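You operate a simulated robot arm through the tools that you are given. There is no shell and no other tool.

Carry out the task below with a simulated two-armed robot. There is one attempt and no reset: what you move stays moved.

## Task
Half-turn the upper grease cap and set the chain knob by its label.
Fine: carriage switch off first, and it stays off; the label lies under the chain cover, which stays open.

Only the result counts: the job must be done as asked and must still hold three seconds after the hand-in. Knocking over, shifting, dropping, spilling or breaking anything else fails it. Lids that push on must go on centred and level and be pressed home; caps that screw on are set level and turned clockwise until they are tight.

## Robot
Two 7-joint arms with fingered hands on one trunk that stands fixed in place. Base frame: the origin is at the foot of the trunk, x ahead of it, y to its left, z up. Readings come in m, rad, newtons and seconds.
The left shoulder is at [0.073, 0.153, 1.309], the right one opposite. With the tool pointing down near the work surface each hand reaches from about 0.1 to 0.76 m from the base axis, measured 20 degrees to its own side. Payload 4 kg a hand.
The TCP of each hand is the grasp point between the finger pads, 0.03 m short of the fingertips. In the tool frame z runs along the fingers and y along their closing line. The gripper opens to 0.104 m; its body begins 0.035 m behind the TCP. The gripper is a hand of 3 fingers: y runs from the thumb to the fingers, the wrist lies at [-0.015, -0.104, -0.178] in the tool frame, and closing takes about 1.5 s.
Orientation is that of the tool frame in the base frame, as a unit quaternion [x, y, z, w]. With the fingers straight down and the wrist toward the robot, the tool's x, y and z point along [0, 1, 0], [1, 0, 0] and [0, 0, -1] of the base frame.

## Interface
- The arms move only by the tool drive_tool. It takes "left_moves", "right_moves" or both (then of equal length, played together; a hand with none holds still); each is a list of rows, each an object (a shift or turn left out is 0, a gripper value left out holds the last) with "offset": the shift along the base's x, y, z in units of 50 mm (1.0 is 50 mm), a list of three; "angular": the turn, a rotation vector about the base's x, y, z in units of 4 degrees (1.0 is 4 degrees), a list of three; "hand": the gripper command, from -1 (shut) to 1 (fully open), values between in proportion. In form: [{"offset": [tx, ty, tz], "angular": [rx, ry, rz], "hand": hand}, ...]. A call has 1 to 20 rows; each row shifts and turns the commanded pose from where the row before left it. A call with a number of a shift or a turn outside -1 to 1 is refused whole. Each row takes 0.2 s and may step no farther than 0.05 m and 0.15 rad from the row before; otherwise, or with a gripper value out of range, the whole call is refused. A pose out of reach is approached as far as the arm can. The call stops where the force on the tool passes 40 N (or 10 N more than at its start, if that is more) or the arm is blocked; 0.2 s more then pass. The fingers move at their own pace (about 0.153 m/s each) and stop on an object; they squeeze with about 26 N. The grip force told is the motor's: it shows also when the fingers shut on nothing. Time passes only in rows, and 0.2 s behind the last, so rows that do not move let the fingers close. The reply holds the time, the measured pose of the TCP, the force on the tool along the base axes, the opening and the grip force, in the units named above and with some noise, with the torque about the TCP (base axes, N m) and any sound that the robot's microphone picked up, and new pictures: "show" is both (left out), scene, wrist or none (wrist: the cameras of the hands that moved).
- Cameras (640 x 400 px; columns grow to the right, rows downward): "scene" is now at [0.1419, -0.0255, 1.5497]; the picture's right is [-0.25, -0.97, -0.00], its down [-0.46, 0.12, -0.88] and it looks along [0.85, -0.22, -0.48] (base axes); focal length 268 px, centre (320, 200). "left" rides on the left gripper at [-0.064, -0.094, -0.117] in its tool frame; the picture's right is [-0.72, -0.33, 0.61], its down [0.64, -0.65, 0.40] and it looks along [0.27, 0.68, 0.68] (tool axes); focal length 238 px, centre (320, 200). "right" rides on the right gripper at [0.064, -0.094, -0.117] in its tool frame; the picture's right is [-0.72, 0.33, -0.61], its down [-0.64, -0.65, 0.40] and it looks along [-0.27, 0.68, 0.68] (tool axes); focal length 238 px, centre (320, 200). There is no depth. A picture from a camera that has moved, and an enlarged one, comes with that camera's place and axes in the base frame and with its lens.
- slide_trunk(by): slides the trunk up (or, below 0, down) by that many m; the arms and the scene camera ride with it, the base frame stays. It gives what a move gives, with no picture.
- set_grasp(shape, hand): the hand has 3 fingers and takes this shape, open, in about a second: jaw (thumb against the fingers, like two jaws); tri (thumb and two fingers); tip (a fingertip pinch); poke (one finger out to press); point (the index stretched); flat (the hand flat); cup (the hand cupped); fist (a fist). The gripper value then closes the fingers along that shape, each until it touches; the sizes above hold for jaw. It gives what a move gives, with no picture.
- pan_tilt(pan, tilt): turns the head with the scene camera to pan (to the left, within 1.501 rad either way) and tilt (down, from -0.506 to 1.204), counted from straight ahead of the robot. It gives what a move gives, and a new picture of the scene camera.
- inspect(camera, box): a new picture of the part [left, top, right, bottom] of that camera's present view, enlarged. The clock stands still meanwhile.
- close_job(): hands the job in; it is judged then, once.

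Places have to be worked out from the pictures, the camera data and where the tool is seen. Open the grippers and draw the arms clear of the work before you hand the job in, unless the task says otherwise.

The tools are called after "Emit:" by a JSON object that holds its "api" and its "payload". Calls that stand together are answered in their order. drive_tool: Moves the arms, as the interface text tells. Its arguments: {"type":"object","properties":{"left_moves":{"type":"array"},"right_moves":{"type":"array"},"show":{"type":"string","enum":["both","scene","wrist","none"]}},"required":[]} The other tools are called the same way: slide_trunk (by) moves the trunk up or down; set_grasp (shape, hand) gives the hand a shape; pan_tilt (pan, tilt) turns the head that bears the scene camera; inspect (camera, box) takes an enlarged picture of a part of a camera's view; close_job () hands the job in.

At the start:

```text
time_s: 0.0
left_ee_pos: [0.5364, 0.0639, 1.3934]
left_orientation: [0.707, 0.707, -0.001, 0.0]
left_force: [-0.7, 0.2, 0.1]
left_moment: [0.01, 0.01, 0.02]
left_finger_gap: 0.1037
left_finger_force: 0.1
left_shape: jaw
right_ee_pos: [0.4313, -0.386, 1.424]
right_orientation: [0.707, 0.707, 0.001, 0.0]
right_force: [0.5, -0.3, 0.8]
right_moment: [0.03, 0.0, 0.01]
right_finger_gap: 0.1037
right_finger_force: 0.0
right_shape: jaw
trunk travel left (down, up): [-0.725, 0.215]
head pan, tilt (commanded): [-0.248, 0.497]
```

scene: 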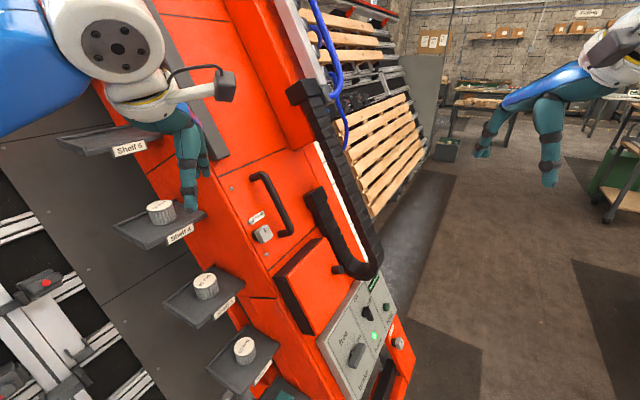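
right: 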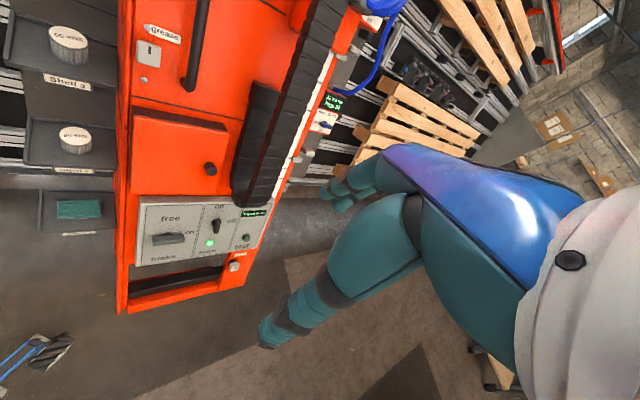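
left: 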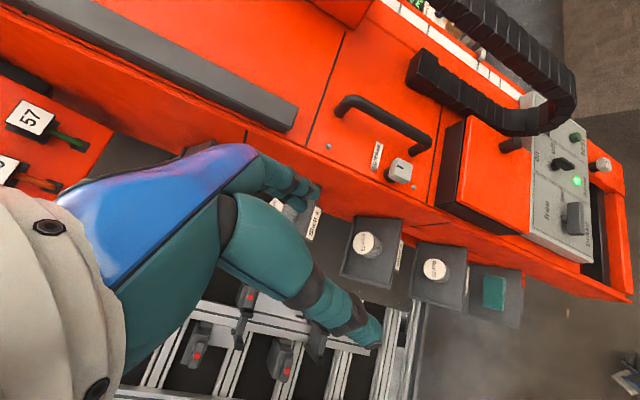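

I start by looking closer at the machine: the panel, the covers and the caps on the shelves.

Emit:
{"api": "inspect", "payload": {"camera": "scene", "box": [220, 150, 440, 400]}}

Emit:
{"api": "inspect", "payload": {"camera": "right", "box": [100, 0, 300, 320]}}

Emit:
{"api": "inspect", "payload": {"camera": "left", "box": [300, 60, 640, 340]}}

```text
1.60 times, centred on (330, 275) of scene
camera zoom: at [0.1419, -0.0255, 1.5497], right [-0.25, -0.97, 0.0], down [-0.46, 0.12, -0.88], along [0.85, -0.22, -0.48], focal length 430 px, centre (304, 80)
```

zoom: 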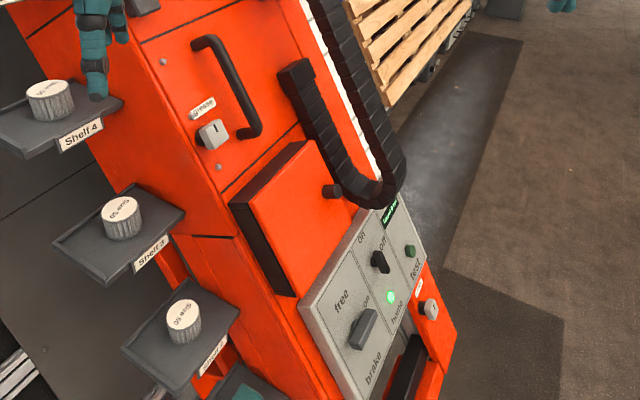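

```text
1.25 times, centred on (200, 160) of right
camera zoom: at [0.3374, -0.3236, 1.5415], right [0.33, -0.72, 0.61], down [-0.65, -0.64, -0.4], along [0.68, -0.27, -0.68], focal length 298 px, centre (470, 250)
```

zoom: 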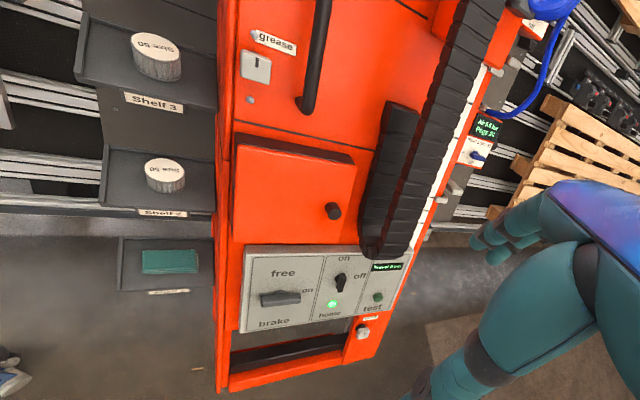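

```text
1.43 times, centred on (470, 200) of left
camera zoom: at [0.442, -0.0007, 1.5095], right [-0.33, -0.72, -0.61], down [-0.65, 0.64, -0.4], along [0.68, 0.27, -0.68], focal length 340 px, centre (106, 200)
```

zoom: 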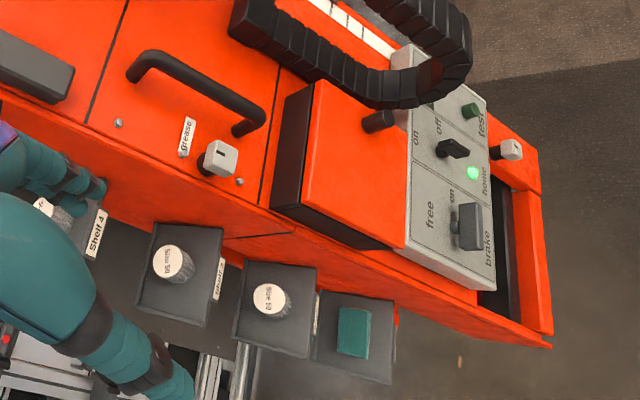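

The panel has a free/brake handle, an on/off switch, and a small knob at the lower right; the labels are too small to read, so I enlarge more.

Emit:
{"api": "inspect", "payload": {"camera": "left", "box": [520, 80, 640, 280]}}

Emit:
{"api": "inspect", "payload": {"camera": "right", "box": [130, 190, 290, 290]}}

Emit:
{"api": "inspect", "payload": {"camera": "scene", "box": [230, 160, 310, 260]}}

Emit:
{"api": "inspect", "payload": {"camera": "scene", "box": [310, 270, 430, 400]}}

```text
2.00 times, centred on (580, 180) of left
camera zoom: at [0.442, -0.0007, 1.5095], right [-0.33, -0.72, -0.61], down [-0.65, 0.64, -0.4], along [0.68, 0.27, -0.68], focal length 477 px, centre (-200, 240)
```

zoom: 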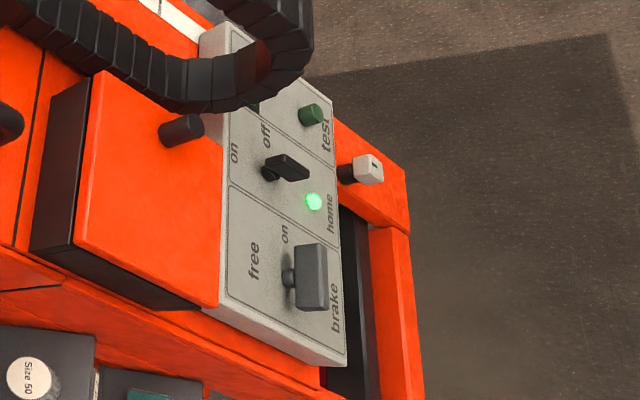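

```text
4.00 times, centred on (210, 240) of right
camera zoom: at [0.3374, -0.3236, 1.5415], right [0.33, -0.72, 0.61], down [-0.65, -0.64, -0.4], along [0.68, -0.27, -0.68], focal length 953 px, centre (760, 40)
```

zoom: 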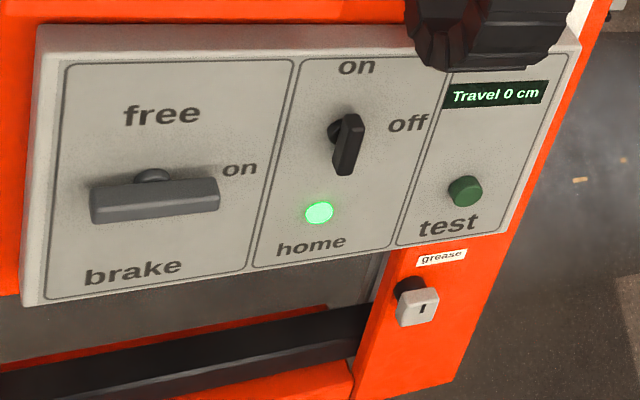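

```text
4.00 times, centred on (270, 210) of scene
camera zoom: at [0.1419, -0.0255, 1.5497], right [-0.25, -0.97, 0.0], down [-0.46, 0.12, -0.88], along [0.85, -0.22, -0.48], focal length 1074 px, centre (520, 160)
```

zoom: 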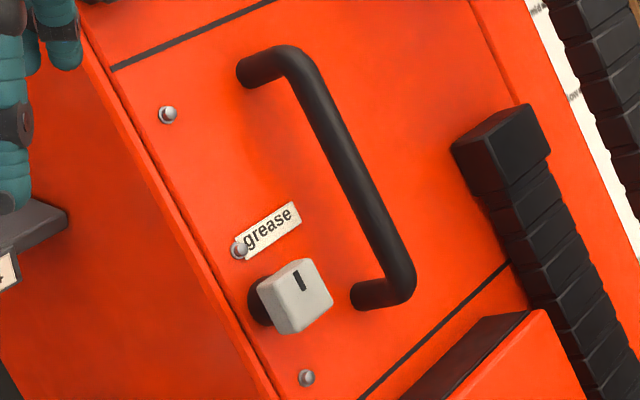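

```text
3.08 times, centred on (370, 335) of scene
camera zoom: at [0.1419, -0.0255, 1.5497], right [-0.25, -0.97, 0.0], down [-0.46, 0.12, -0.88], along [0.85, -0.22, -0.48], focal length 826 px, centre (166, -215)
```

zoom: 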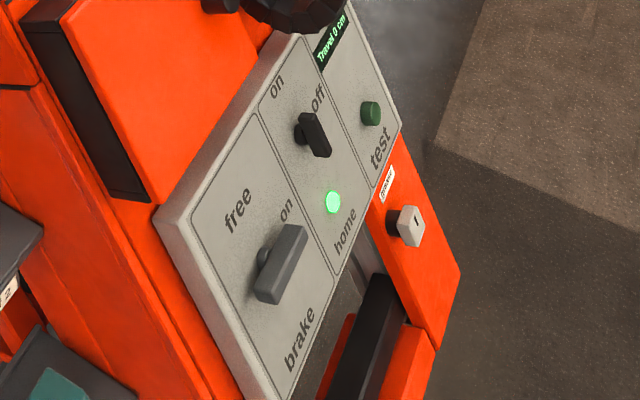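

From triangulation the machine leans back and faces diagonally: the upper cap is near [0.735, -0.03, 1.13] and the panel around [0.65, -0.33, 0.75]. I look around with the head to see the rest of it before moving.

Emit:
{"api": "pan_tilt", "payload": {"pan": -0.35, "tilt": 0.85}}

Emit:
{"api": "pan_tilt", "payload": {"pan": -0.1, "tilt": 0.0}}

```text
time_s: 0.8
left_ee_pos: [0.5349, 0.0632, 1.3928]
left_orientation: [0.707, 0.708, 0.0, -0.001]
left_force: [0.1, -0.2, 1.1]
left_moment: [-0.02, 0.02, 0.0]
left_finger_gap: 0.1038
left_finger_force: 0.0
left_shape: jaw
right_ee_pos: [0.4295, -0.3859, 1.4247]
right_orientation: [0.707, 0.707, 0.001, -0.001]
right_force: [0.0, -0.1, -0.1]
right_moment: [0.01, -0.01, 0.0]
right_finger_gap: 0.1036
right_finger_force: 0.1
right_shape: jaw
trunk travel left (down, up): [-0.725, 0.215]
head pan, tilt (commanded): [-0.351, 0.85]
camera scene: at [0.1271, -0.0299, 1.5196], right [-0.34, -0.94, 0.0], down [-0.71, 0.26, -0.66], along [0.62, -0.23, -0.75], focal length 268 px, centre (320, 200)
```

scene: 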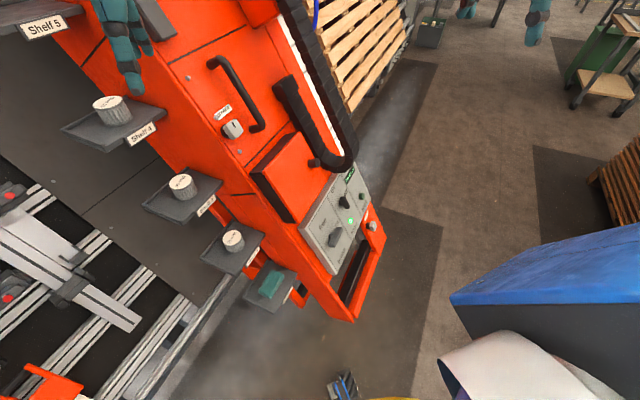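

```text
time_s: 2.0
left_ee_pos: [0.5339, 0.0642, 1.3939]
left_orientation: [0.707, 0.707, 0.0, 0.0]
left_force: [0.4, 0.7, 0.1]
left_moment: [0.0, 0.02, -0.01]
left_finger_gap: 0.1038
left_finger_force: 0.1
left_shape: jaw
right_ee_pos: [0.431, -0.3859, 1.4248]
right_orientation: [0.707, 0.707, 0.0, 0.0]
right_force: [-0.2, -0.4, -0.5]
right_moment: [-0.04, -0.01, 0.03]
right_finger_gap: 0.1036
right_finger_force: 0.1
right_shape: jaw
trunk travel left (down, up): [-0.725, 0.215]
head pan, tilt (commanded): [-0.099, 0.0]
camera scene: at [0.1434, -0.0121, 1.5955], right [-0.1, -0.99, 0.0], down [0.0, 0.0, -1.0], along [0.99, -0.1, 0.0], focal length 268 px, centre (320, 200)
```

scene: 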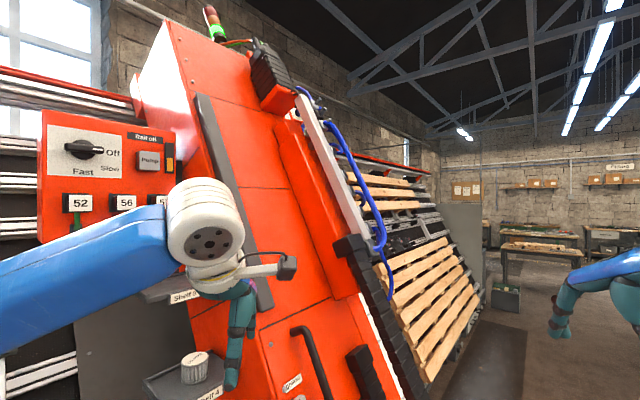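

There is a second control box at upper left with an Off/Fast/Slow knob, a pump button and numbered parts. I enlarge it.

Emit:
{"api": "inspect", "payload": {"camera": "scene", "box": [30, 100, 190, 200]}}

Emit:
{"api": "inspect", "payload": {"camera": "scene", "box": [190, 30, 420, 180]}}

Emit:
{"api": "pan_tilt", "payload": {"pan": 0.35, "tilt": 0.3}}

Emit:
{"api": "pan_tilt", "payload": {"pan": -0.9, "tilt": 0.4}}

```text
4.00 times, centred on (110, 150) of scene
camera zoom: at [0.1434, -0.0121, 1.5955], right [-0.1, -0.99, 0.0], down [0.0, 0.0, -1.0], along [0.99, -0.1, 0.0], focal length 1074 px, centre (1160, 400)
```

zoom: 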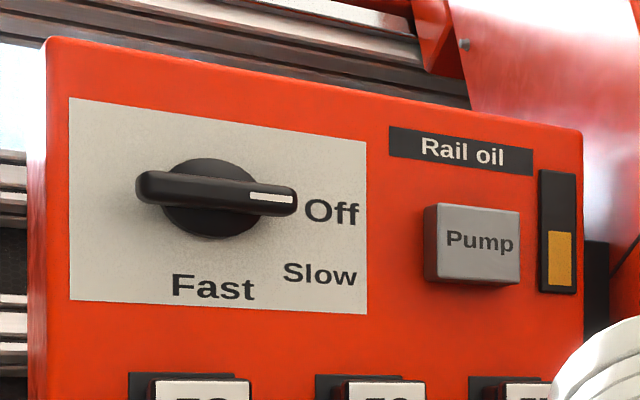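

```text
2.67 times, centred on (305, 105) of scene
camera zoom: at [0.1434, -0.0121, 1.5955], right [-0.1, -0.99, 0.0], down [0.0, 0.0, -1.0], along [0.99, -0.1, 0.0], focal length 716 px, centre (360, 453)
```

zoom: 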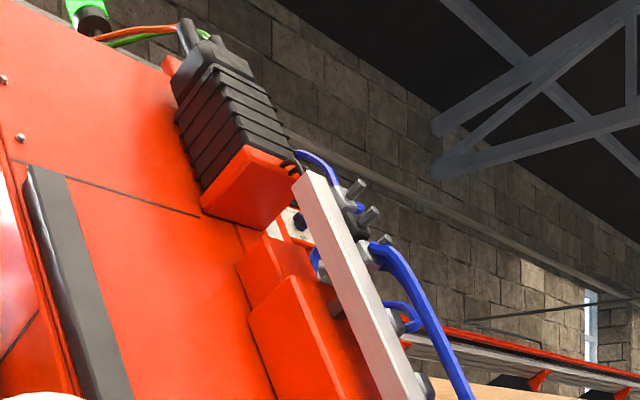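

```text
time_s: 2.9
left_ee_pos: [0.5332, 0.0638, 1.3925]
left_orientation: [0.707, 0.708, 0.0, 0.0]
left_force: [-0.4, -0.7, -0.1]
left_moment: [-0.02, -0.03, -0.02]
left_finger_gap: 0.1035
left_finger_force: 0.0
left_shape: jaw
right_ee_pos: [0.4302, -0.3855, 1.4251]
right_orientation: [0.707, 0.707, 0.0, 0.0]
right_force: [-0.7, -0.4, -0.4]
right_moment: [0.0, 0.01, 0.05]
right_finger_gap: 0.1037
right_finger_force: 0.0
right_shape: jaw
trunk travel left (down, up): [-0.725, 0.215]
head pan, tilt (commanded): [0.351, 0.3]
camera scene: at [0.1415, 0.0291, 1.568], right [0.34, -0.94, 0.0], down [-0.28, -0.1, -0.95], along [0.9, 0.33, -0.3], focal length 268 px, centre (320, 200)
```

scene: 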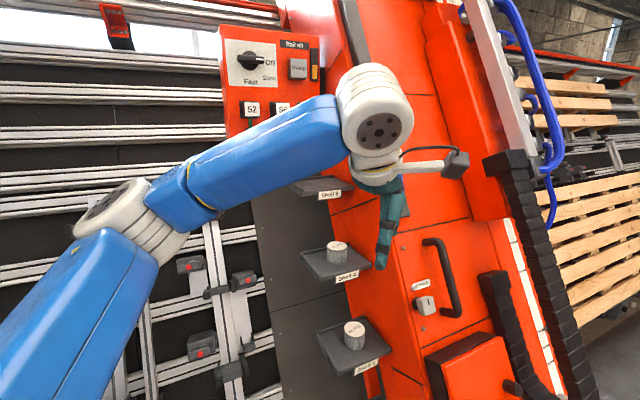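

```text
time_s: 4.3
left_ee_pos: [0.5333, 0.0643, 1.3935]
left_orientation: [0.707, 0.707, 0.001, -0.001]
left_force: [-0.1, 0.0, 0.0]
left_moment: [0.02, 0.0, 0.02]
left_finger_gap: 0.1035
left_finger_force: 0.1
left_shape: jaw
right_ee_pos: [0.4316, -0.3853, 1.425]
right_orientation: [0.707, 0.707, 0.0, 0.0]
right_force: [-0.6, -0.6, -0.3]
right_moment: [-0.01, -0.02, 0.01]
right_finger_gap: 0.1039
right_finger_force: 0.0
right_shape: jaw
trunk travel left (down, up): [-0.725, 0.215]
head pan, tilt (commanded): [-0.901, 0.4]
camera scene: at [0.1113, -0.0757, 1.5586], right [-0.78, -0.62, 0.0], down [-0.24, 0.31, -0.92], along [0.57, -0.72, -0.39], focal length 268 px, centre (320, 200)
```

scene: 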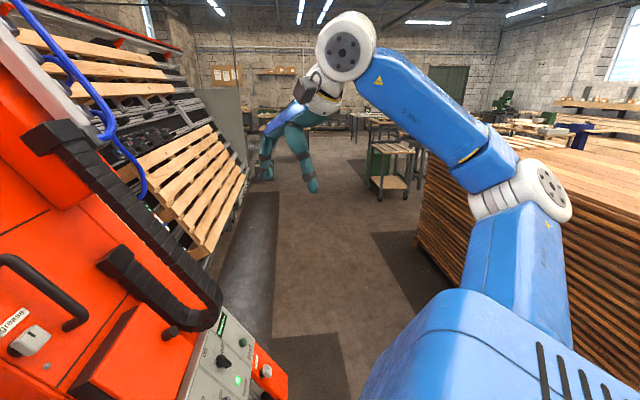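

The right wrist view showed another little display and a label to the right of the beam; I enlarge that, and the region near the cover.

Emit:
{"api": "inspect", "payload": {"camera": "right", "box": [290, 70, 370, 150]}}

Emit:
{"api": "inspect", "payload": {"camera": "right", "box": [120, 90, 290, 200]}}

Emit:
{"api": "inspect", "payload": {"camera": "left", "box": [0, 60, 130, 200]}}

Emit:
{"api": "inspect", "payload": {"camera": "left", "box": [320, 80, 480, 280]}}

```text
5.00 times, centred on (330, 110) of right
camera zoom: at [0.336, -0.3231, 1.542], right [0.33, -0.72, 0.61], down [-0.65, -0.64, -0.4], along [0.68, -0.27, -0.68], focal length 1192 px, centre (270, 650)
```

zoom: 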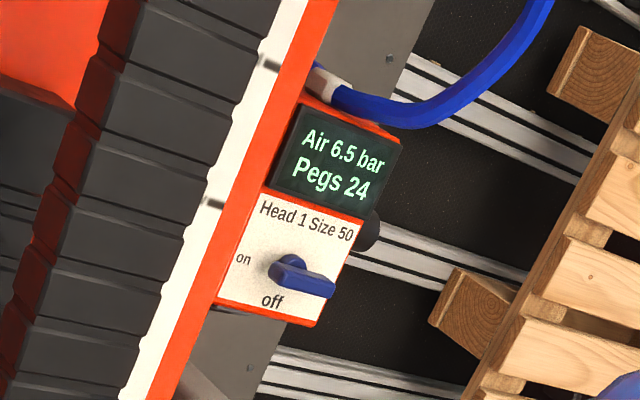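

```text
3.64 times, centred on (205, 145) of right
camera zoom: at [0.336, -0.3231, 1.542], right [0.33, -0.72, 0.61], down [-0.65, -0.64, -0.4], along [0.68, -0.27, -0.68], focal length 867 px, centre (738, 400)
```

zoom: 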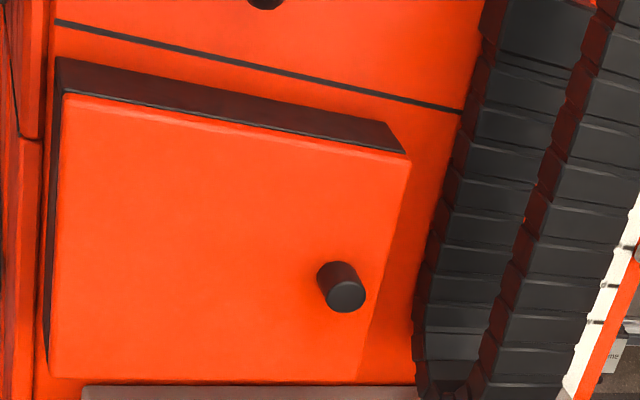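

```text
2.86 times, centred on (65, 130) of left
camera zoom: at [0.4405, -0.0003, 1.51], right [-0.33, -0.72, -0.61], down [-0.65, 0.64, -0.4], along [0.68, 0.27, -0.68], focal length 681 px, centre (1049, 400)
```

zoom: 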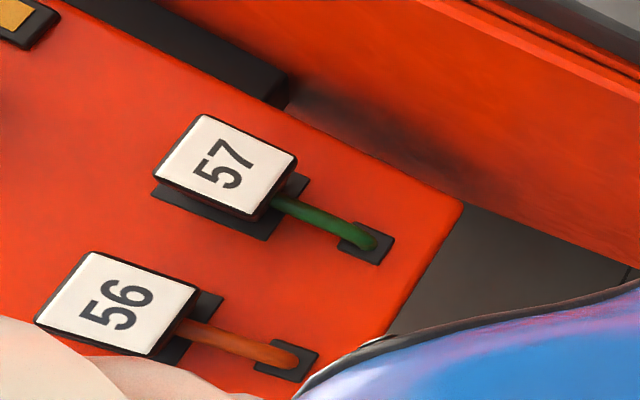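

```text
2.00 times, centred on (400, 180) of left
camera zoom: at [0.4405, -0.0003, 1.51], right [-0.33, -0.72, -0.61], down [-0.65, 0.64, -0.4], along [0.68, 0.27, -0.68], focal length 477 px, centre (160, 240)
```

zoom: 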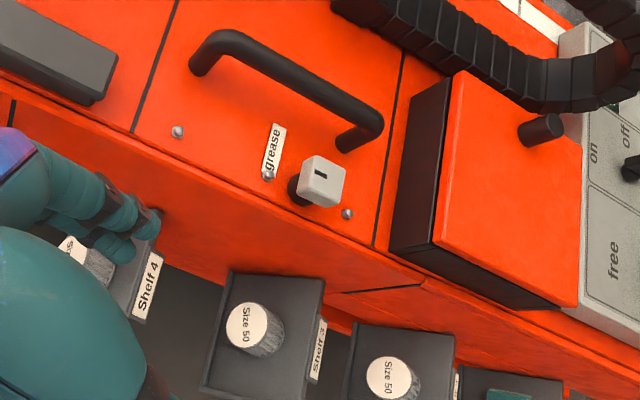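

The black on/off switch (with Travel display, home lamp and test button) looks to be the carriage's, and the orange box with the black knob the chain cover. I turn the head back and bring the right hand about 0.3 m in front of the panel, tool facing it, to see it square on.

Emit:
{"api": "pan_tilt", "payload": {"pan": -0.35, "tilt": 0.65}}

Emit:
{"api": "drive_tool", "payload": {"right_moves": [{"offset": [0.15, -0.2, -0.6], "angular": [0.964, -0.4, -0.8]}, {"offset": [0.15, -0.2, -0.6], "angular": [0.964, -0.4, -0.8]}, {"offset": [0.15, -0.2, -0.6], "angular": [0.964, -0.4, -0.8]}, {"offset": [0.15, -0.2, -0.6], "angular": [0.964, -0.4, -0.8]}, {"offset": [0.15, -0.2, -0.6], "angular": [0.964, -0.4, -0.8]}, {"offset": [0.15, -0.2, -0.6], "angular": [0.964, -0.4, -0.8]}, {"offset": [0.15, -0.2, -0.6], "angular": [0.964, -0.4, -0.8]}, {"offset": [0.15, -0.2, -0.6], "angular": [0.964, -0.4, -0.8]}, {"offset": [0.15, -0.2, -0.6], "angular": [0.964, -0.4, -0.8]}, {"offset": [0.15, -0.2, -0.6], "angular": [0.964, -0.4, -0.8]}, {"offset": [0.15, -0.2, -0.6], "angular": [0.964, -0.4, -0.8]}, {"offset": [0.15, -0.2, -0.6], "angular": [0.964, -0.4, -0.8]}, {"offset": [0.15, -0.2, -0.6], "angular": [0.964, -0.4, -0.8]}], "show": "both"}}

```text
time_s: 5.3
left_ee_pos: [0.5338, 0.0636, 1.3939]
left_orientation: [0.706, 0.708, 0.0, -0.001]
left_force: [0.2, -0.3, 0.2]
left_moment: [0.01, 0.01, 0.04]
left_finger_gap: 0.1037
left_finger_force: 0.0
left_shape: jaw
right_ee_pos: [0.4298, -0.3866, 1.4248]
right_orientation: [0.707, 0.707, 0.0, -0.001]
right_force: [-0.5, 0.6, -0.8]
right_moment: [-0.01, -0.01, 0.0]
right_finger_gap: 0.1038
right_finger_force: 0.1
right_shape: jaw
trunk travel left (down, up): [-0.725, 0.215]
head pan, tilt (commanded): [-0.351, 0.649]
camera scene: at [0.1351, -0.0329, 1.5362], right [-0.34, -0.94, 0.0], down [-0.57, 0.21, -0.8], along [0.75, -0.27, -0.61], focal length 268 px, centre (320, 200)
```

scene: 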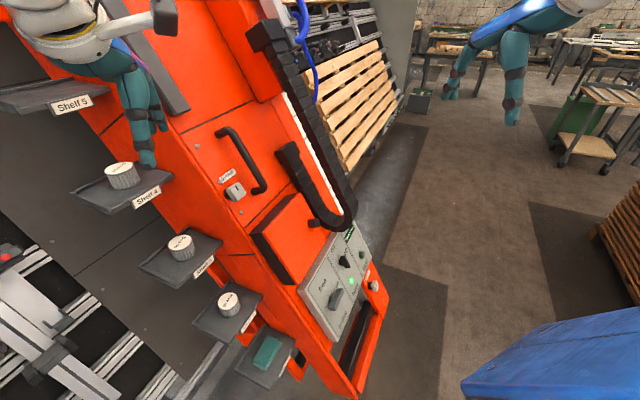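

```text
time_s: 8.1
left_ee_pos: [0.5341, 0.0634, 1.3938]
left_orientation: [0.706, 0.708, -0.001, 0.0]
left_force: [0.2, 0.7, 0.8]
left_moment: [-0.01, 0.03, 0.0]
left_finger_gap: 0.1036
left_finger_force: 0.1
left_shape: jaw
right_ee_pos: [0.5285, -0.5172, 1.0338]
right_orientation: [0.826, 0.343, 0.413, -0.171]
right_force: [-0.6, 0.2, -0.1]
right_moment: [-0.03, -0.01, 0.01]
right_finger_gap: 0.1037
right_finger_force: 0.2
right_shape: jaw
trunk travel left (down, up): [-0.725, 0.215]
head pan, tilt (commanded): [-0.351, 0.649]
camera scene: at [0.1356, -0.0339, 1.5361], right [-0.34, -0.94, 0.0], down [-0.57, 0.21, -0.79], along [0.75, -0.27, -0.61], focal length 268 px, centre (320, 200)
camera right: at [0.4223, -0.4896, 1.1551], right [-0.42, -0.88, -0.21], down [-0.5, 0.42, -0.75], along [0.75, -0.21, -0.62], focal length 238 px, centre (320, 200)
```

scene: 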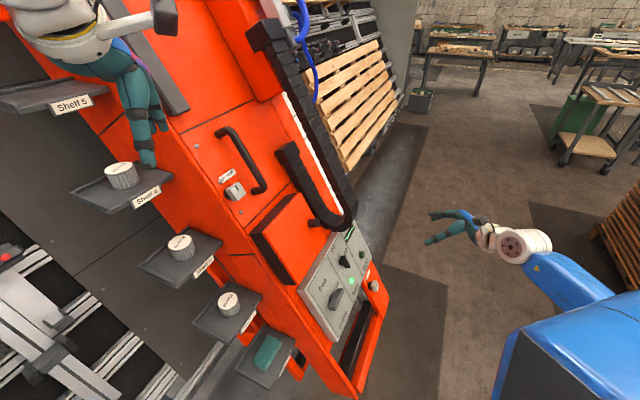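
right: 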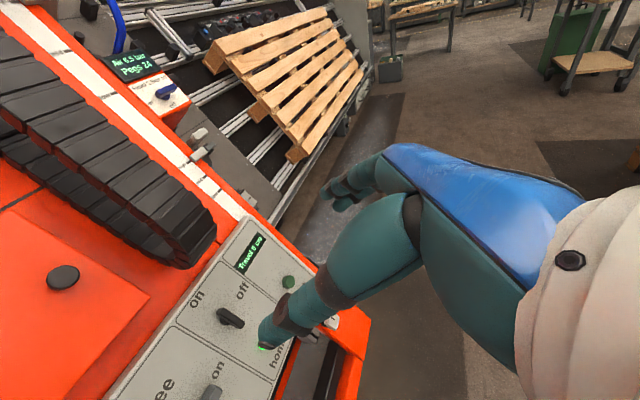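

The hand is now in front of the panel and clear of the drag chain. I enlarge the wrist view to measure the switch, test button and cover knob.

Emit:
{"api": "inspect", "payload": {"camera": "right", "box": [100, 200, 380, 400]}}

Emit:
{"api": "inspect", "payload": {"camera": "scene", "box": [220, 140, 400, 400]}}

Emit:
{"api": "inspect", "payload": {"camera": "scene", "box": [290, 215, 400, 345]}}

```text
2.00 times, centred on (240, 300) of right
camera zoom: at [0.4223, -0.4896, 1.1551], right [-0.42, -0.88, -0.21], down [-0.5, 0.42, -0.75], along [0.75, -0.21, -0.62], focal length 477 px, centre (480, 0)
```

zoom: 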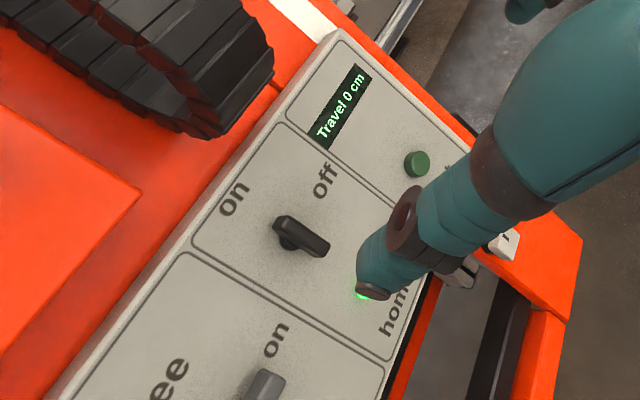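

```text
1.54 times, centred on (310, 270) of scene
camera zoom: at [0.1356, -0.0339, 1.5361], right [-0.34, -0.94, 0.0], down [-0.57, 0.21, -0.79], along [0.75, -0.27, -0.61], focal length 413 px, centre (335, 92)
```

zoom: 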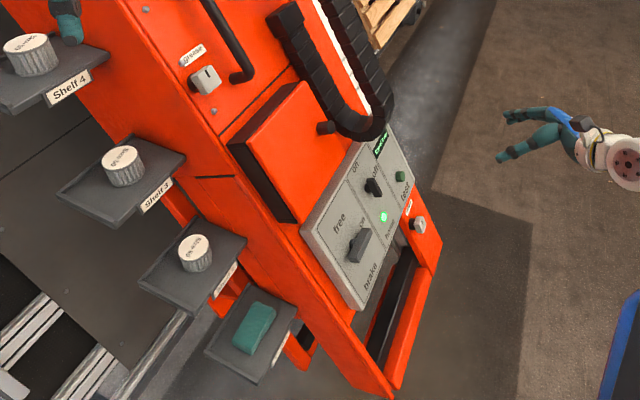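

```text
3.08 times, centred on (345, 280) of scene
camera zoom: at [0.1356, -0.0339, 1.5361], right [-0.34, -0.94, 0.0], down [-0.57, 0.21, -0.79], along [0.75, -0.27, -0.61], focal length 826 px, centre (243, -46)
```

zoom: 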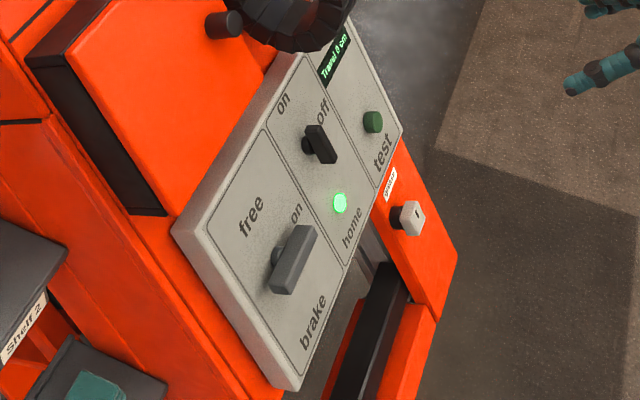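

The machine leans back about 37° and is yawed about 45°; the switch is near [0.72, -0.34, 0.74], test button near [0.79, -0.46, 0.66], and the chain loop ends about 0.1 m above the switch. First I draw the left arm back out of the way so that I can lower the trunk safely.

Emit:
{"api": "drive_tool", "payload": {"left_moves": [{"offset": [-0.6, 0.5, 0.3]}, {"offset": [-0.6, 0.5, 0.3]}, {"offset": [-0.6, 0.5, 0.3]}, {"offset": [-0.6, 0.5, 0.3]}, {"offset": [-0.6, 0.5, 0.3]}, {"offset": [-0.6, 0.5, 0.3]}, {"offset": [-0.6, 0.5, 0.3]}], "show": "scene"}}

```text
time_s: 9.7
left_ee_pos: [0.3211, 0.2417, 1.4994]
left_orientation: [0.707, 0.707, 0.0, 0.002]
left_force: [-0.3, 0.0, 1.4]
left_moment: [-0.03, -0.01, 0.0]
left_finger_gap: 0.104
left_finger_force: 0.0
left_shape: jaw
right_ee_pos: [0.5251, -0.5149, 1.0373]
right_orientation: [0.826, 0.343, 0.414, -0.169]
right_force: [-0.1, -0.6, 0.5]
right_moment: [0.01, -0.03, 0.03]
right_finger_gap: 0.1036
right_finger_force: 0.0
right_shape: jaw
trunk travel left (down, up): [-0.725, 0.215]
head pan, tilt (commanded): [-0.351, 0.649]
camera scene: at [0.1306, -0.0299, 1.5366], right [-0.34, -0.94, 0.0], down [-0.57, 0.21, -0.8], along [0.75, -0.27, -0.6], focal length 268 px, centre (320, 200)
```

scene: 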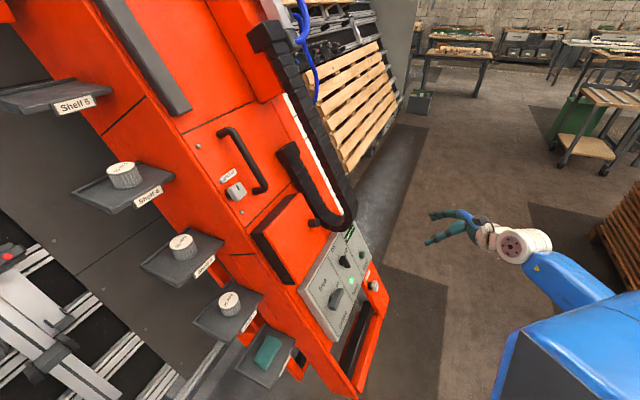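

The left arm is out of the way. I partly close the right hand and bring it to a hover about 12 cm in front of the switch.

Emit:
{"api": "drive_tool", "payload": {"right_moves": [{"offset": [0.377, 0.303, -0.646], "hand": 0.4}, {"offset": [0.377, 0.303, -0.646]}, {"offset": [0.377, 0.303, -0.646]}, {"offset": [0.377, 0.303, -0.646]}, {"offset": [0.377, 0.303, -0.646]}, {"offset": [0.377, 0.303, -0.646]}], "show": "both"}}

Emit:
{"api": "inspect", "payload": {"camera": "right", "box": [100, 120, 420, 400]}}

Emit:
{"api": "inspect", "payload": {"camera": "scene", "box": [260, 180, 440, 330]}}

```text
time_s: 11.1
left_ee_pos: [0.3273, 0.2423, 1.4966]
left_orientation: [0.707, 0.707, -0.002, 0.0]
left_force: [-0.6, -0.2, -0.2]
left_moment: [-0.02, 0.02, -0.01]
left_finger_gap: 0.1038
left_finger_force: 0.1
left_shape: jaw
right_ee_pos: [0.6423, -0.4224, 0.8403]
right_orientation: [0.827, 0.343, 0.411, -0.171]
right_force: [1.2, -0.4, 0.2]
right_moment: [0.02, 0.01, -0.02]
right_finger_gap: 0.073
right_finger_force: 0.0
right_shape: jaw
trunk travel left (down, up): [-0.725, 0.215]
head pan, tilt (commanded): [-0.351, 0.649]
camera scene: at [0.1365, -0.0314, 1.536], right [-0.34, -0.94, 0.0], down [-0.57, 0.21, -0.79], along [0.75, -0.27, -0.61], focal length 268 px, centre (320, 200)
camera right: at [0.5365, -0.3966, 0.9616], right [-0.42, -0.88, -0.2], down [-0.51, 0.42, -0.76], along [0.75, -0.22, -0.62], focal length 238 px, centre (320, 200)
```

scene: 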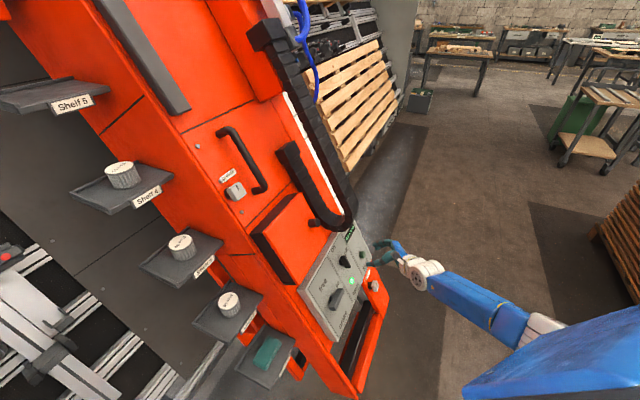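
right: 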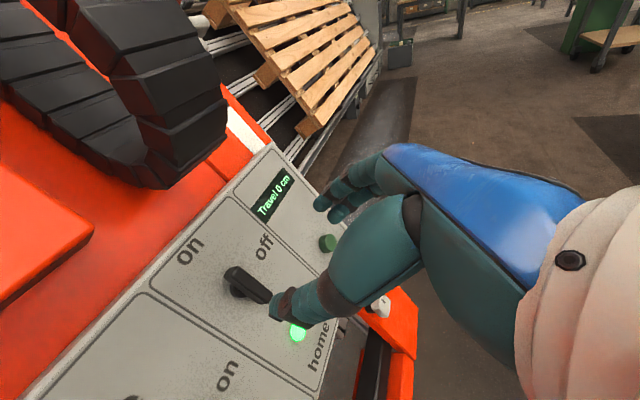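

```text
1.43 times, centred on (260, 260) of right
camera zoom: at [0.5365, -0.3966, 0.9616], right [-0.42, -0.88, -0.2], down [-0.51, 0.42, -0.76], along [0.75, -0.22, -0.62], focal length 340 px, centre (406, 114)
```

zoom: 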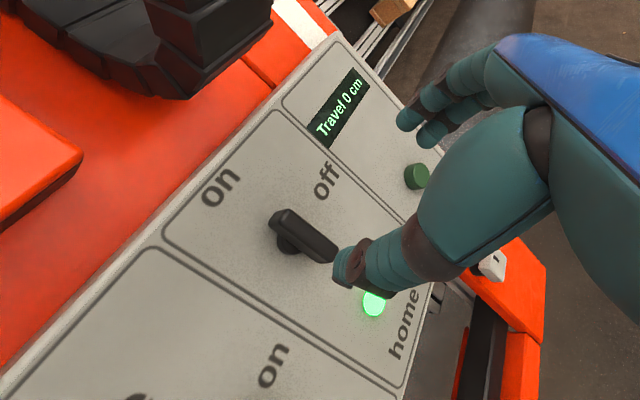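

```text
2.67 times, centred on (350, 255) of scene
camera zoom: at [0.1365, -0.0314, 1.536], right [-0.34, -0.94, 0.0], down [-0.57, 0.21, -0.79], along [0.75, -0.27, -0.61], focal length 716 px, centre (240, 53)
```

zoom: 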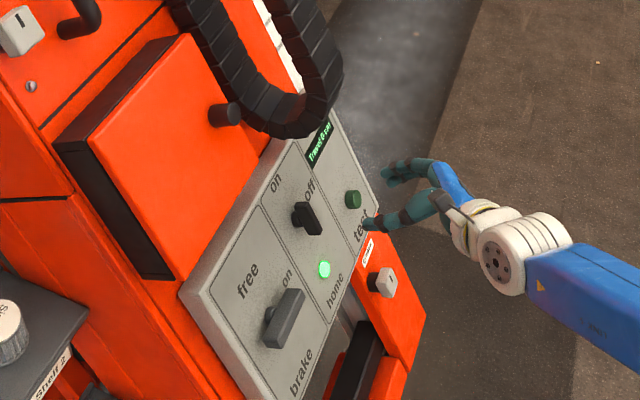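

The hand hovers with the bar of the switch about 0.15 m ahead along the tool and 13 mm below its axis. I go in 10 cm with a small sideways correction and look again.

Emit:
{"api": "drive_tool", "payload": {"right_moves": [{"offset": [0.361, 0.316, -0.471]}, {"offset": [0.361, 0.316, -0.471]}, {"offset": [0.361, 0.316, -0.471]}], "show": "both"}}

Emit:
{"api": "inspect", "payload": {"camera": "right", "box": [140, 120, 420, 400]}}

Emit:
{"api": "inspect", "payload": {"camera": "scene", "box": [300, 200, 420, 300]}}

```text
time_s: 11.9
left_ee_pos: [0.3273, 0.2441, 1.4966]
left_orientation: [0.707, 0.707, -0.001, 0.001]
left_force: [0.4, -0.6, -0.1]
left_moment: [-0.02, 0.04, 0.0]
left_finger_gap: 0.1037
left_finger_force: 0.0
left_shape: jaw
right_ee_pos: [0.6914, -0.3802, 0.7782]
right_orientation: [0.827, 0.343, 0.412, -0.169]
right_force: [0.5, 0.4, -0.1]
right_moment: [-0.08, 0.01, 0.04]
right_finger_gap: 0.073
right_finger_force: 0.1
right_shape: jaw
right hand out of reach, approached as far as the arm can: row 3
trunk travel left (down, up): [-0.725, 0.215]
head pan, tilt (commanded): [-0.351, 0.649]
camera scene: at [0.1375, -0.0279, 1.5361], right [-0.34, -0.94, 0.0], down [-0.57, 0.21, -0.79], along [0.75, -0.28, -0.61], focal length 268 px, centre (320, 200)
camera right: at [0.5857, -0.3532, 0.9007], right [-0.42, -0.88, -0.2], down [-0.5, 0.41, -0.76], along [0.75, -0.22, -0.62], focal length 238 px, centre (320, 200)
```

scene: 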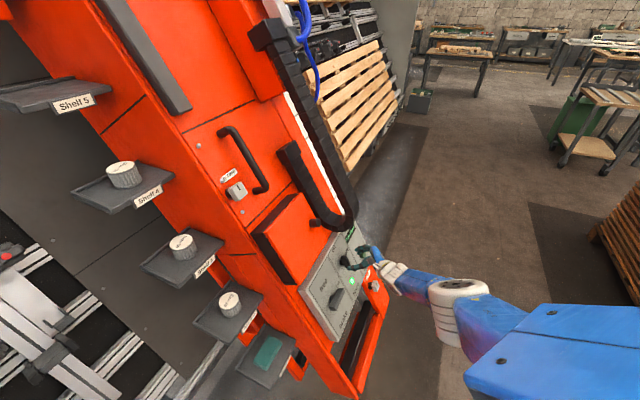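
right: 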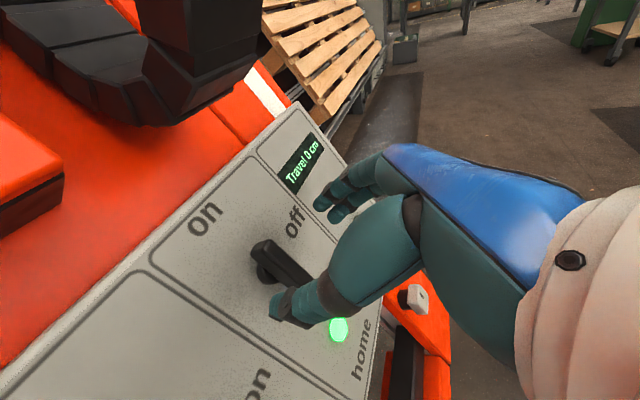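

```text
1.43 times, centred on (280, 260) of right
camera zoom: at [0.5857, -0.3532, 0.9007], right [-0.42, -0.88, -0.2], down [-0.5, 0.41, -0.76], along [0.75, -0.22, -0.62], focal length 340 px, centre (377, 114)
```

zoom: 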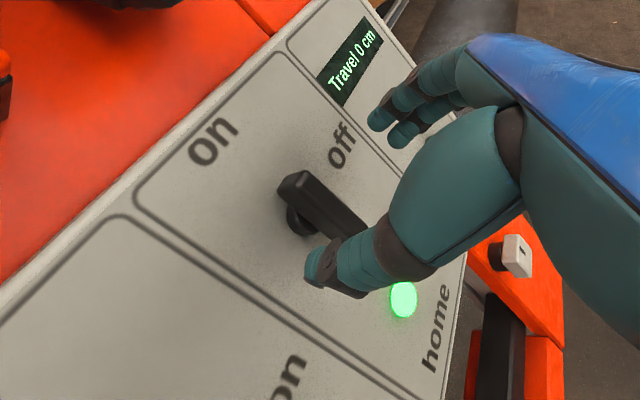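

```text
4.00 times, centred on (360, 250) of scene
camera zoom: at [0.1375, -0.0279, 1.5361], right [-0.34, -0.94, 0.0], down [-0.57, 0.21, -0.79], along [0.75, -0.28, -0.61], focal length 1074 px, centre (160, 0)
```

zoom: 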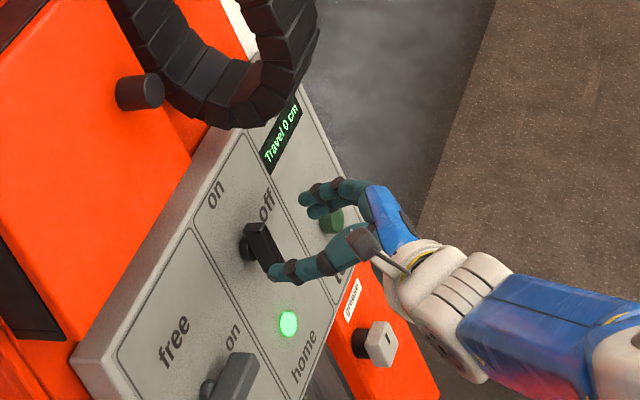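

The arm is at its reach limit, so the trunk must come down. I back the hand off along the panel's normal, then lower the trunk.

Emit:
{"api": "drive_tool", "payload": {"right_moves": [{"offset": [-0.56, -0.56, 0.6]}, {"offset": [-0.56, -0.56, 0.6]}, {"offset": [-0.56, -0.56, 0.6]}, {"offset": [-0.56, -0.56, 0.6]}, {"offset": [-0.56, -0.56, 0.6]}, {"offset": [-0.56, -0.56, 0.6]}], "show": "none"}}

Emit:
{"api": "slide_trunk", "payload": {"by": -0.28}}

Emit:
{"api": "pan_tilt", "payload": {"pan": -0.35, "tilt": 0.45}}

```text
time_s: 13.3
left_ee_pos: [0.3251, 0.2381, 1.4987]
left_orientation: [0.706, 0.708, 0.0, -0.001]
left_force: [-0.3, -0.4, 0.3]
left_moment: [0.01, -0.01, 0.02]
left_finger_gap: 0.1038
left_finger_force: 0.1
left_shape: jaw
right_ee_pos: [0.5193, -0.5521, 0.9569]
right_orientation: [0.827, 0.342, 0.413, -0.172]
right_force: [-1.3, -0.5, 0.7]
right_moment: [-0.02, -0.01, 0.0]
right_finger_gap: 0.0732
right_finger_force: 0.1
right_shape: jaw
trunk travel left (down, up): [-0.725, 0.215]
head pan, tilt (commanded): [-0.351, 0.649]
```

```text
time_s: 16.1
left_ee_pos: [0.3242, 0.2409, 1.2181]
left_orientation: [0.707, 0.707, 0.001, 0.001]
left_force: [-0.2, 1.1, 1.0]
left_moment: [-0.04, 0.0, 0.0]
left_finger_gap: 0.1037
left_finger_force: 0.0
left_shape: jaw
right_ee_pos: [0.5195, -0.5505, 0.6764]
right_orientation: [0.827, 0.343, 0.412, -0.171]
right_force: [-0.4, -0.3, 0.1]
right_moment: [0.01, -0.01, -0.02]
right_finger_gap: 0.0733
right_finger_force: 0.2
right_shape: jaw
trunk travel left (down, up): [-0.445, 0.495]
head pan, tilt (commanded): [-0.351, 0.649]
```

```text
time_s: 16.9
left_ee_pos: [0.3239, 0.24, 1.2183]
left_orientation: [0.706, 0.708, 0.0, 0.0]
left_force: [1.0, -0.2, -0.4]
left_moment: [0.03, 0.05, -0.01]
left_finger_gap: 0.1036
left_finger_force: 0.1
left_shape: jaw
right_ee_pos: [0.521, -0.5512, 0.6766]
right_orientation: [0.827, 0.343, 0.412, -0.171]
right_force: [0.7, -0.1, 0.5]
right_moment: [0.02, 0.02, 0.0]
right_finger_gap: 0.0733
right_finger_force: 0.1
right_shape: jaw
trunk travel left (down, up): [-0.445, 0.495]
head pan, tilt (commanded): [-0.351, 0.45]
camera scene: at [0.1386, -0.0339, 1.274], right [-0.34, -0.94, 0.0], down [-0.41, 0.15, -0.9], along [0.84, -0.31, -0.44], focal length 268 px, centre (320, 200)
```

scene: 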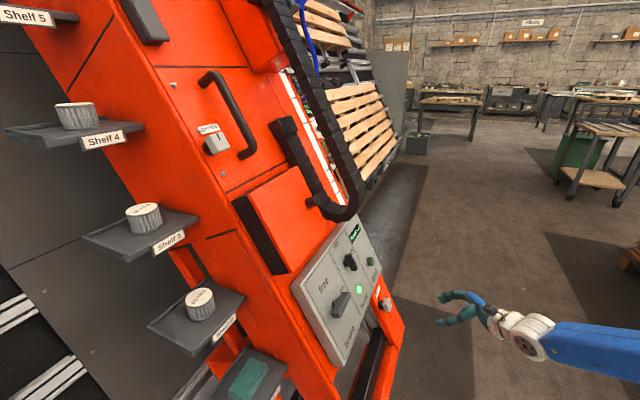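

The view of the panel is better now. I raise the hand back to a hover in front of the switch.

Emit:
{"api": "drive_tool", "payload": {"right_moves": [{"offset": [0.48, 0.46, 0.63]}, {"offset": [0.48, 0.46, 0.63]}, {"offset": [0.48, 0.46, 0.63]}, {"offset": [0.48, 0.46, 0.63]}, {"offset": [0.48, 0.46, 0.63]}], "show": "both"}}

Emit:
{"api": "inspect", "payload": {"camera": "scene", "box": [280, 200, 440, 380]}}

Emit:
{"api": "inspect", "payload": {"camera": "right", "box": [100, 120, 420, 400]}}

```text
time_s: 18.1
left_ee_pos: [0.3249, 0.2416, 1.2177]
left_orientation: [0.707, 0.707, -0.001, 0.0]
left_force: [-0.7, 0.4, 0.4]
left_moment: [-0.01, 0.02, -0.01]
left_finger_gap: 0.1034
left_finger_force: 0.0
left_shape: jaw
right_ee_pos: [0.6417, -0.4352, 0.8336]
right_orientation: [0.827, 0.342, 0.412, -0.17]
right_force: [0.3, 0.8, -0.7]
right_moment: [-0.07, -0.02, -0.02]
right_finger_gap: 0.073
right_finger_force: 0.0
right_shape: jaw
trunk travel left (down, up): [-0.445, 0.495]
head pan, tilt (commanded): [-0.351, 0.45]
camera scene: at [0.1397, -0.0323, 1.2739], right [-0.34, -0.94, 0.0], down [-0.41, 0.15, -0.9], along [0.84, -0.31, -0.44], focal length 268 px, centre (320, 200)
camera right: at [0.5358, -0.4071, 0.9566], right [-0.42, -0.88, -0.2], down [-0.51, 0.42, -0.75], along [0.75, -0.22, -0.62], focal length 238 px, centre (320, 200)
```

scene: 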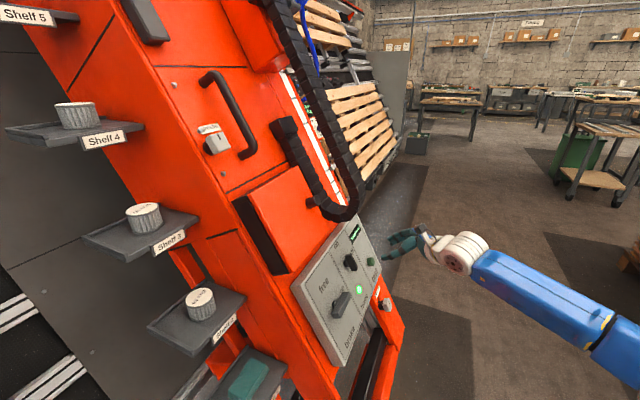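
right: 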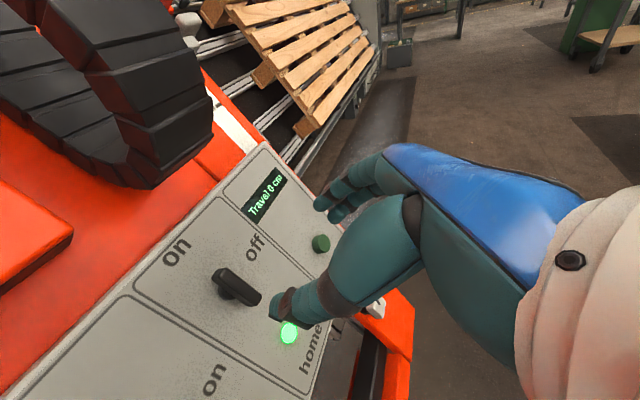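

```text
2.22 times, centred on (360, 290) of scene
camera zoom: at [0.1397, -0.0323, 1.2739], right [-0.34, -0.94, 0.0], down [-0.41, 0.15, -0.9], along [0.84, -0.31, -0.44], focal length 596 px, centre (231, 0)
```

zoom: 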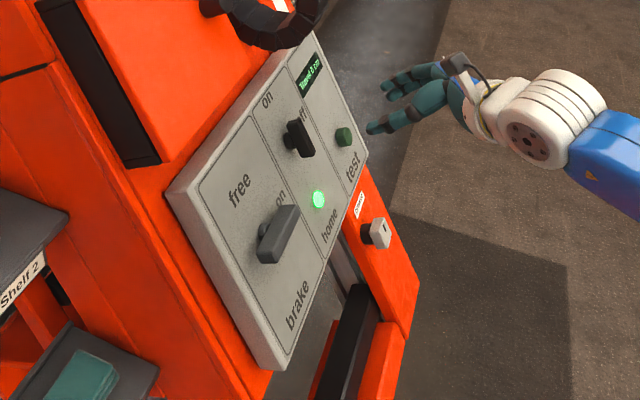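

```text
1.43 times, centred on (260, 260) of right
camera zoom: at [0.5358, -0.4071, 0.9566], right [-0.42, -0.88, -0.2], down [-0.51, 0.42, -0.75], along [0.75, -0.22, -0.62], focal length 340 px, centre (406, 114)
```

zoom: 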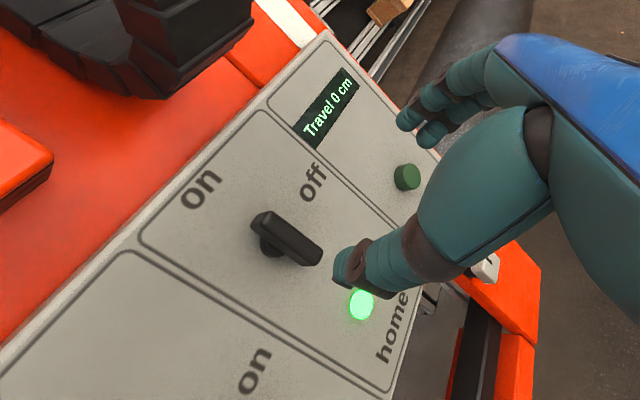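

The improved triangulation puts the bar of the switch 0.15 m ahead of the TCP and about 8 mm off to one side. I move in 11 cm and check.

Emit:
{"api": "drive_tool", "payload": {"right_moves": [{"offset": [0.364, 0.445, -0.458]}, {"offset": [0.364, 0.445, -0.458]}, {"offset": [0.364, 0.445, -0.458]}], "show": "none"}}

Emit:
{"api": "inspect", "payload": {"camera": "right", "box": [140, 120, 420, 400]}}

Emit:
{"api": "inspect", "payload": {"camera": "scene", "box": [310, 210, 430, 310]}}

```text
time_s: 18.9
left_ee_pos: [0.3258, 0.2423, 1.2191]
left_orientation: [0.707, 0.707, -0.001, 0.0]
left_force: [-0.7, -0.1, 0.9]
left_moment: [-0.04, 0.01, -0.02]
left_finger_gap: 0.1039
left_finger_force: 0.0
left_shape: jaw
right_ee_pos: [0.6964, -0.3682, 0.7662]
right_orientation: [0.826, 0.343, 0.413, -0.171]
right_force: [-1.0, 0.1, -0.1]
right_moment: [-0.03, -0.01, 0.02]
right_finger_gap: 0.0727
right_finger_force: 0.0
right_shape: jaw
trunk travel left (down, up): [-0.445, 0.495]
head pan, tilt (commanded): [-0.351, 0.45]
```

```text
1.43 times, centred on (280, 260) of right
camera zoom: at [0.5902, -0.3407, 0.8883], right [-0.42, -0.88, -0.2], down [-0.51, 0.42, -0.76], along [0.75, -0.22, -0.62], focal length 340 px, centre (377, 114)
```

zoom: 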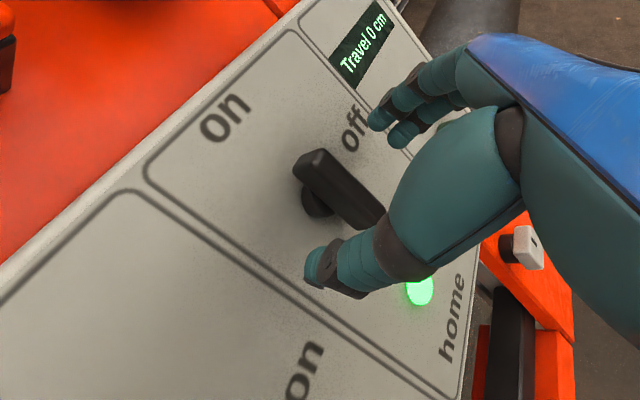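

```text
4.00 times, centred on (370, 260) of scene
camera zoom: at [0.1401, -0.0322, 1.274], right [-0.34, -0.94, 0.0], down [-0.41, 0.15, -0.9], along [0.84, -0.31, -0.44], focal length 1074 px, centre (120, -40)
```

zoom: 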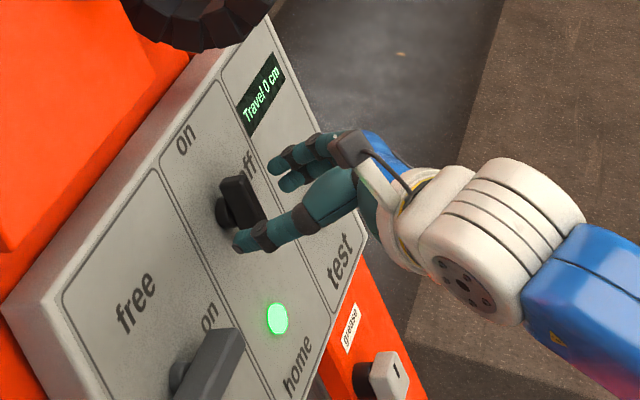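

Thumb and fingers straddle the bar, which is about 38 mm ahead of the TCP. I go in the last 33 mm and close on it.

Emit:
{"api": "drive_tool", "payload": {"right_moves": [{"offset": [0.187, 0.187, -0.199]}, {"offset": [0.187, 0.187, -0.199]}, {"hand": 0.4}], "show": "none"}}

Emit:
{"api": "inspect", "payload": {"camera": "right", "box": [140, 120, 420, 400]}}

Emit:
{"api": "inspect", "payload": {"camera": "scene", "box": [310, 210, 430, 310]}}

```text
time_s: 19.7
left_ee_pos: [0.3215, 0.2396, 1.2196]
left_orientation: [0.707, 0.707, 0.0, 0.001]
left_force: [0.8, 0.7, -0.4]
left_moment: [-0.05, -0.01, 0.02]
left_finger_gap: 0.1038
left_finger_force: 0.0
left_shape: jaw
right_ee_pos: [0.7116, -0.3532, 0.7493]
right_orientation: [0.826, 0.342, 0.415, -0.169]
right_force: [-11.7, -7.8, 8.0]
right_moment: [-0.18, -0.28, -0.61]
right_finger_gap: 0.0719
right_finger_force: 0.1
right_shape: jaw
trunk travel left (down, up): [-0.445, 0.495]
head pan, tilt (commanded): [-0.351, 0.45]
```

```text
1.43 times, centred on (280, 260) of right
camera zoom: at [0.6056, -0.3257, 0.8703], right [-0.42, -0.88, -0.21], down [-0.5, 0.42, -0.76], along [0.75, -0.22, -0.62], focal length 340 px, centre (377, 114)
```

zoom: 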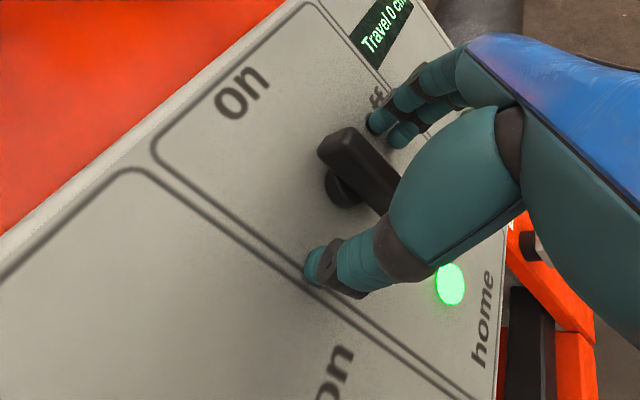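

```text
4.00 times, centred on (370, 260) of scene
camera zoom: at [0.1352, -0.0348, 1.2746], right [-0.34, -0.94, 0.0], down [-0.41, 0.15, -0.9], along [0.85, -0.31, -0.43], focal length 1074 px, centre (120, -40)
```

zoom: 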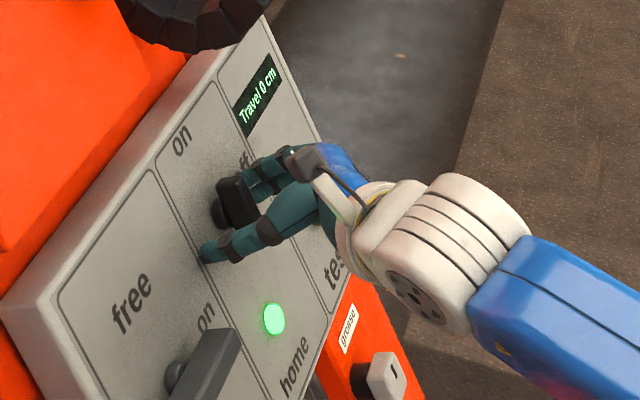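

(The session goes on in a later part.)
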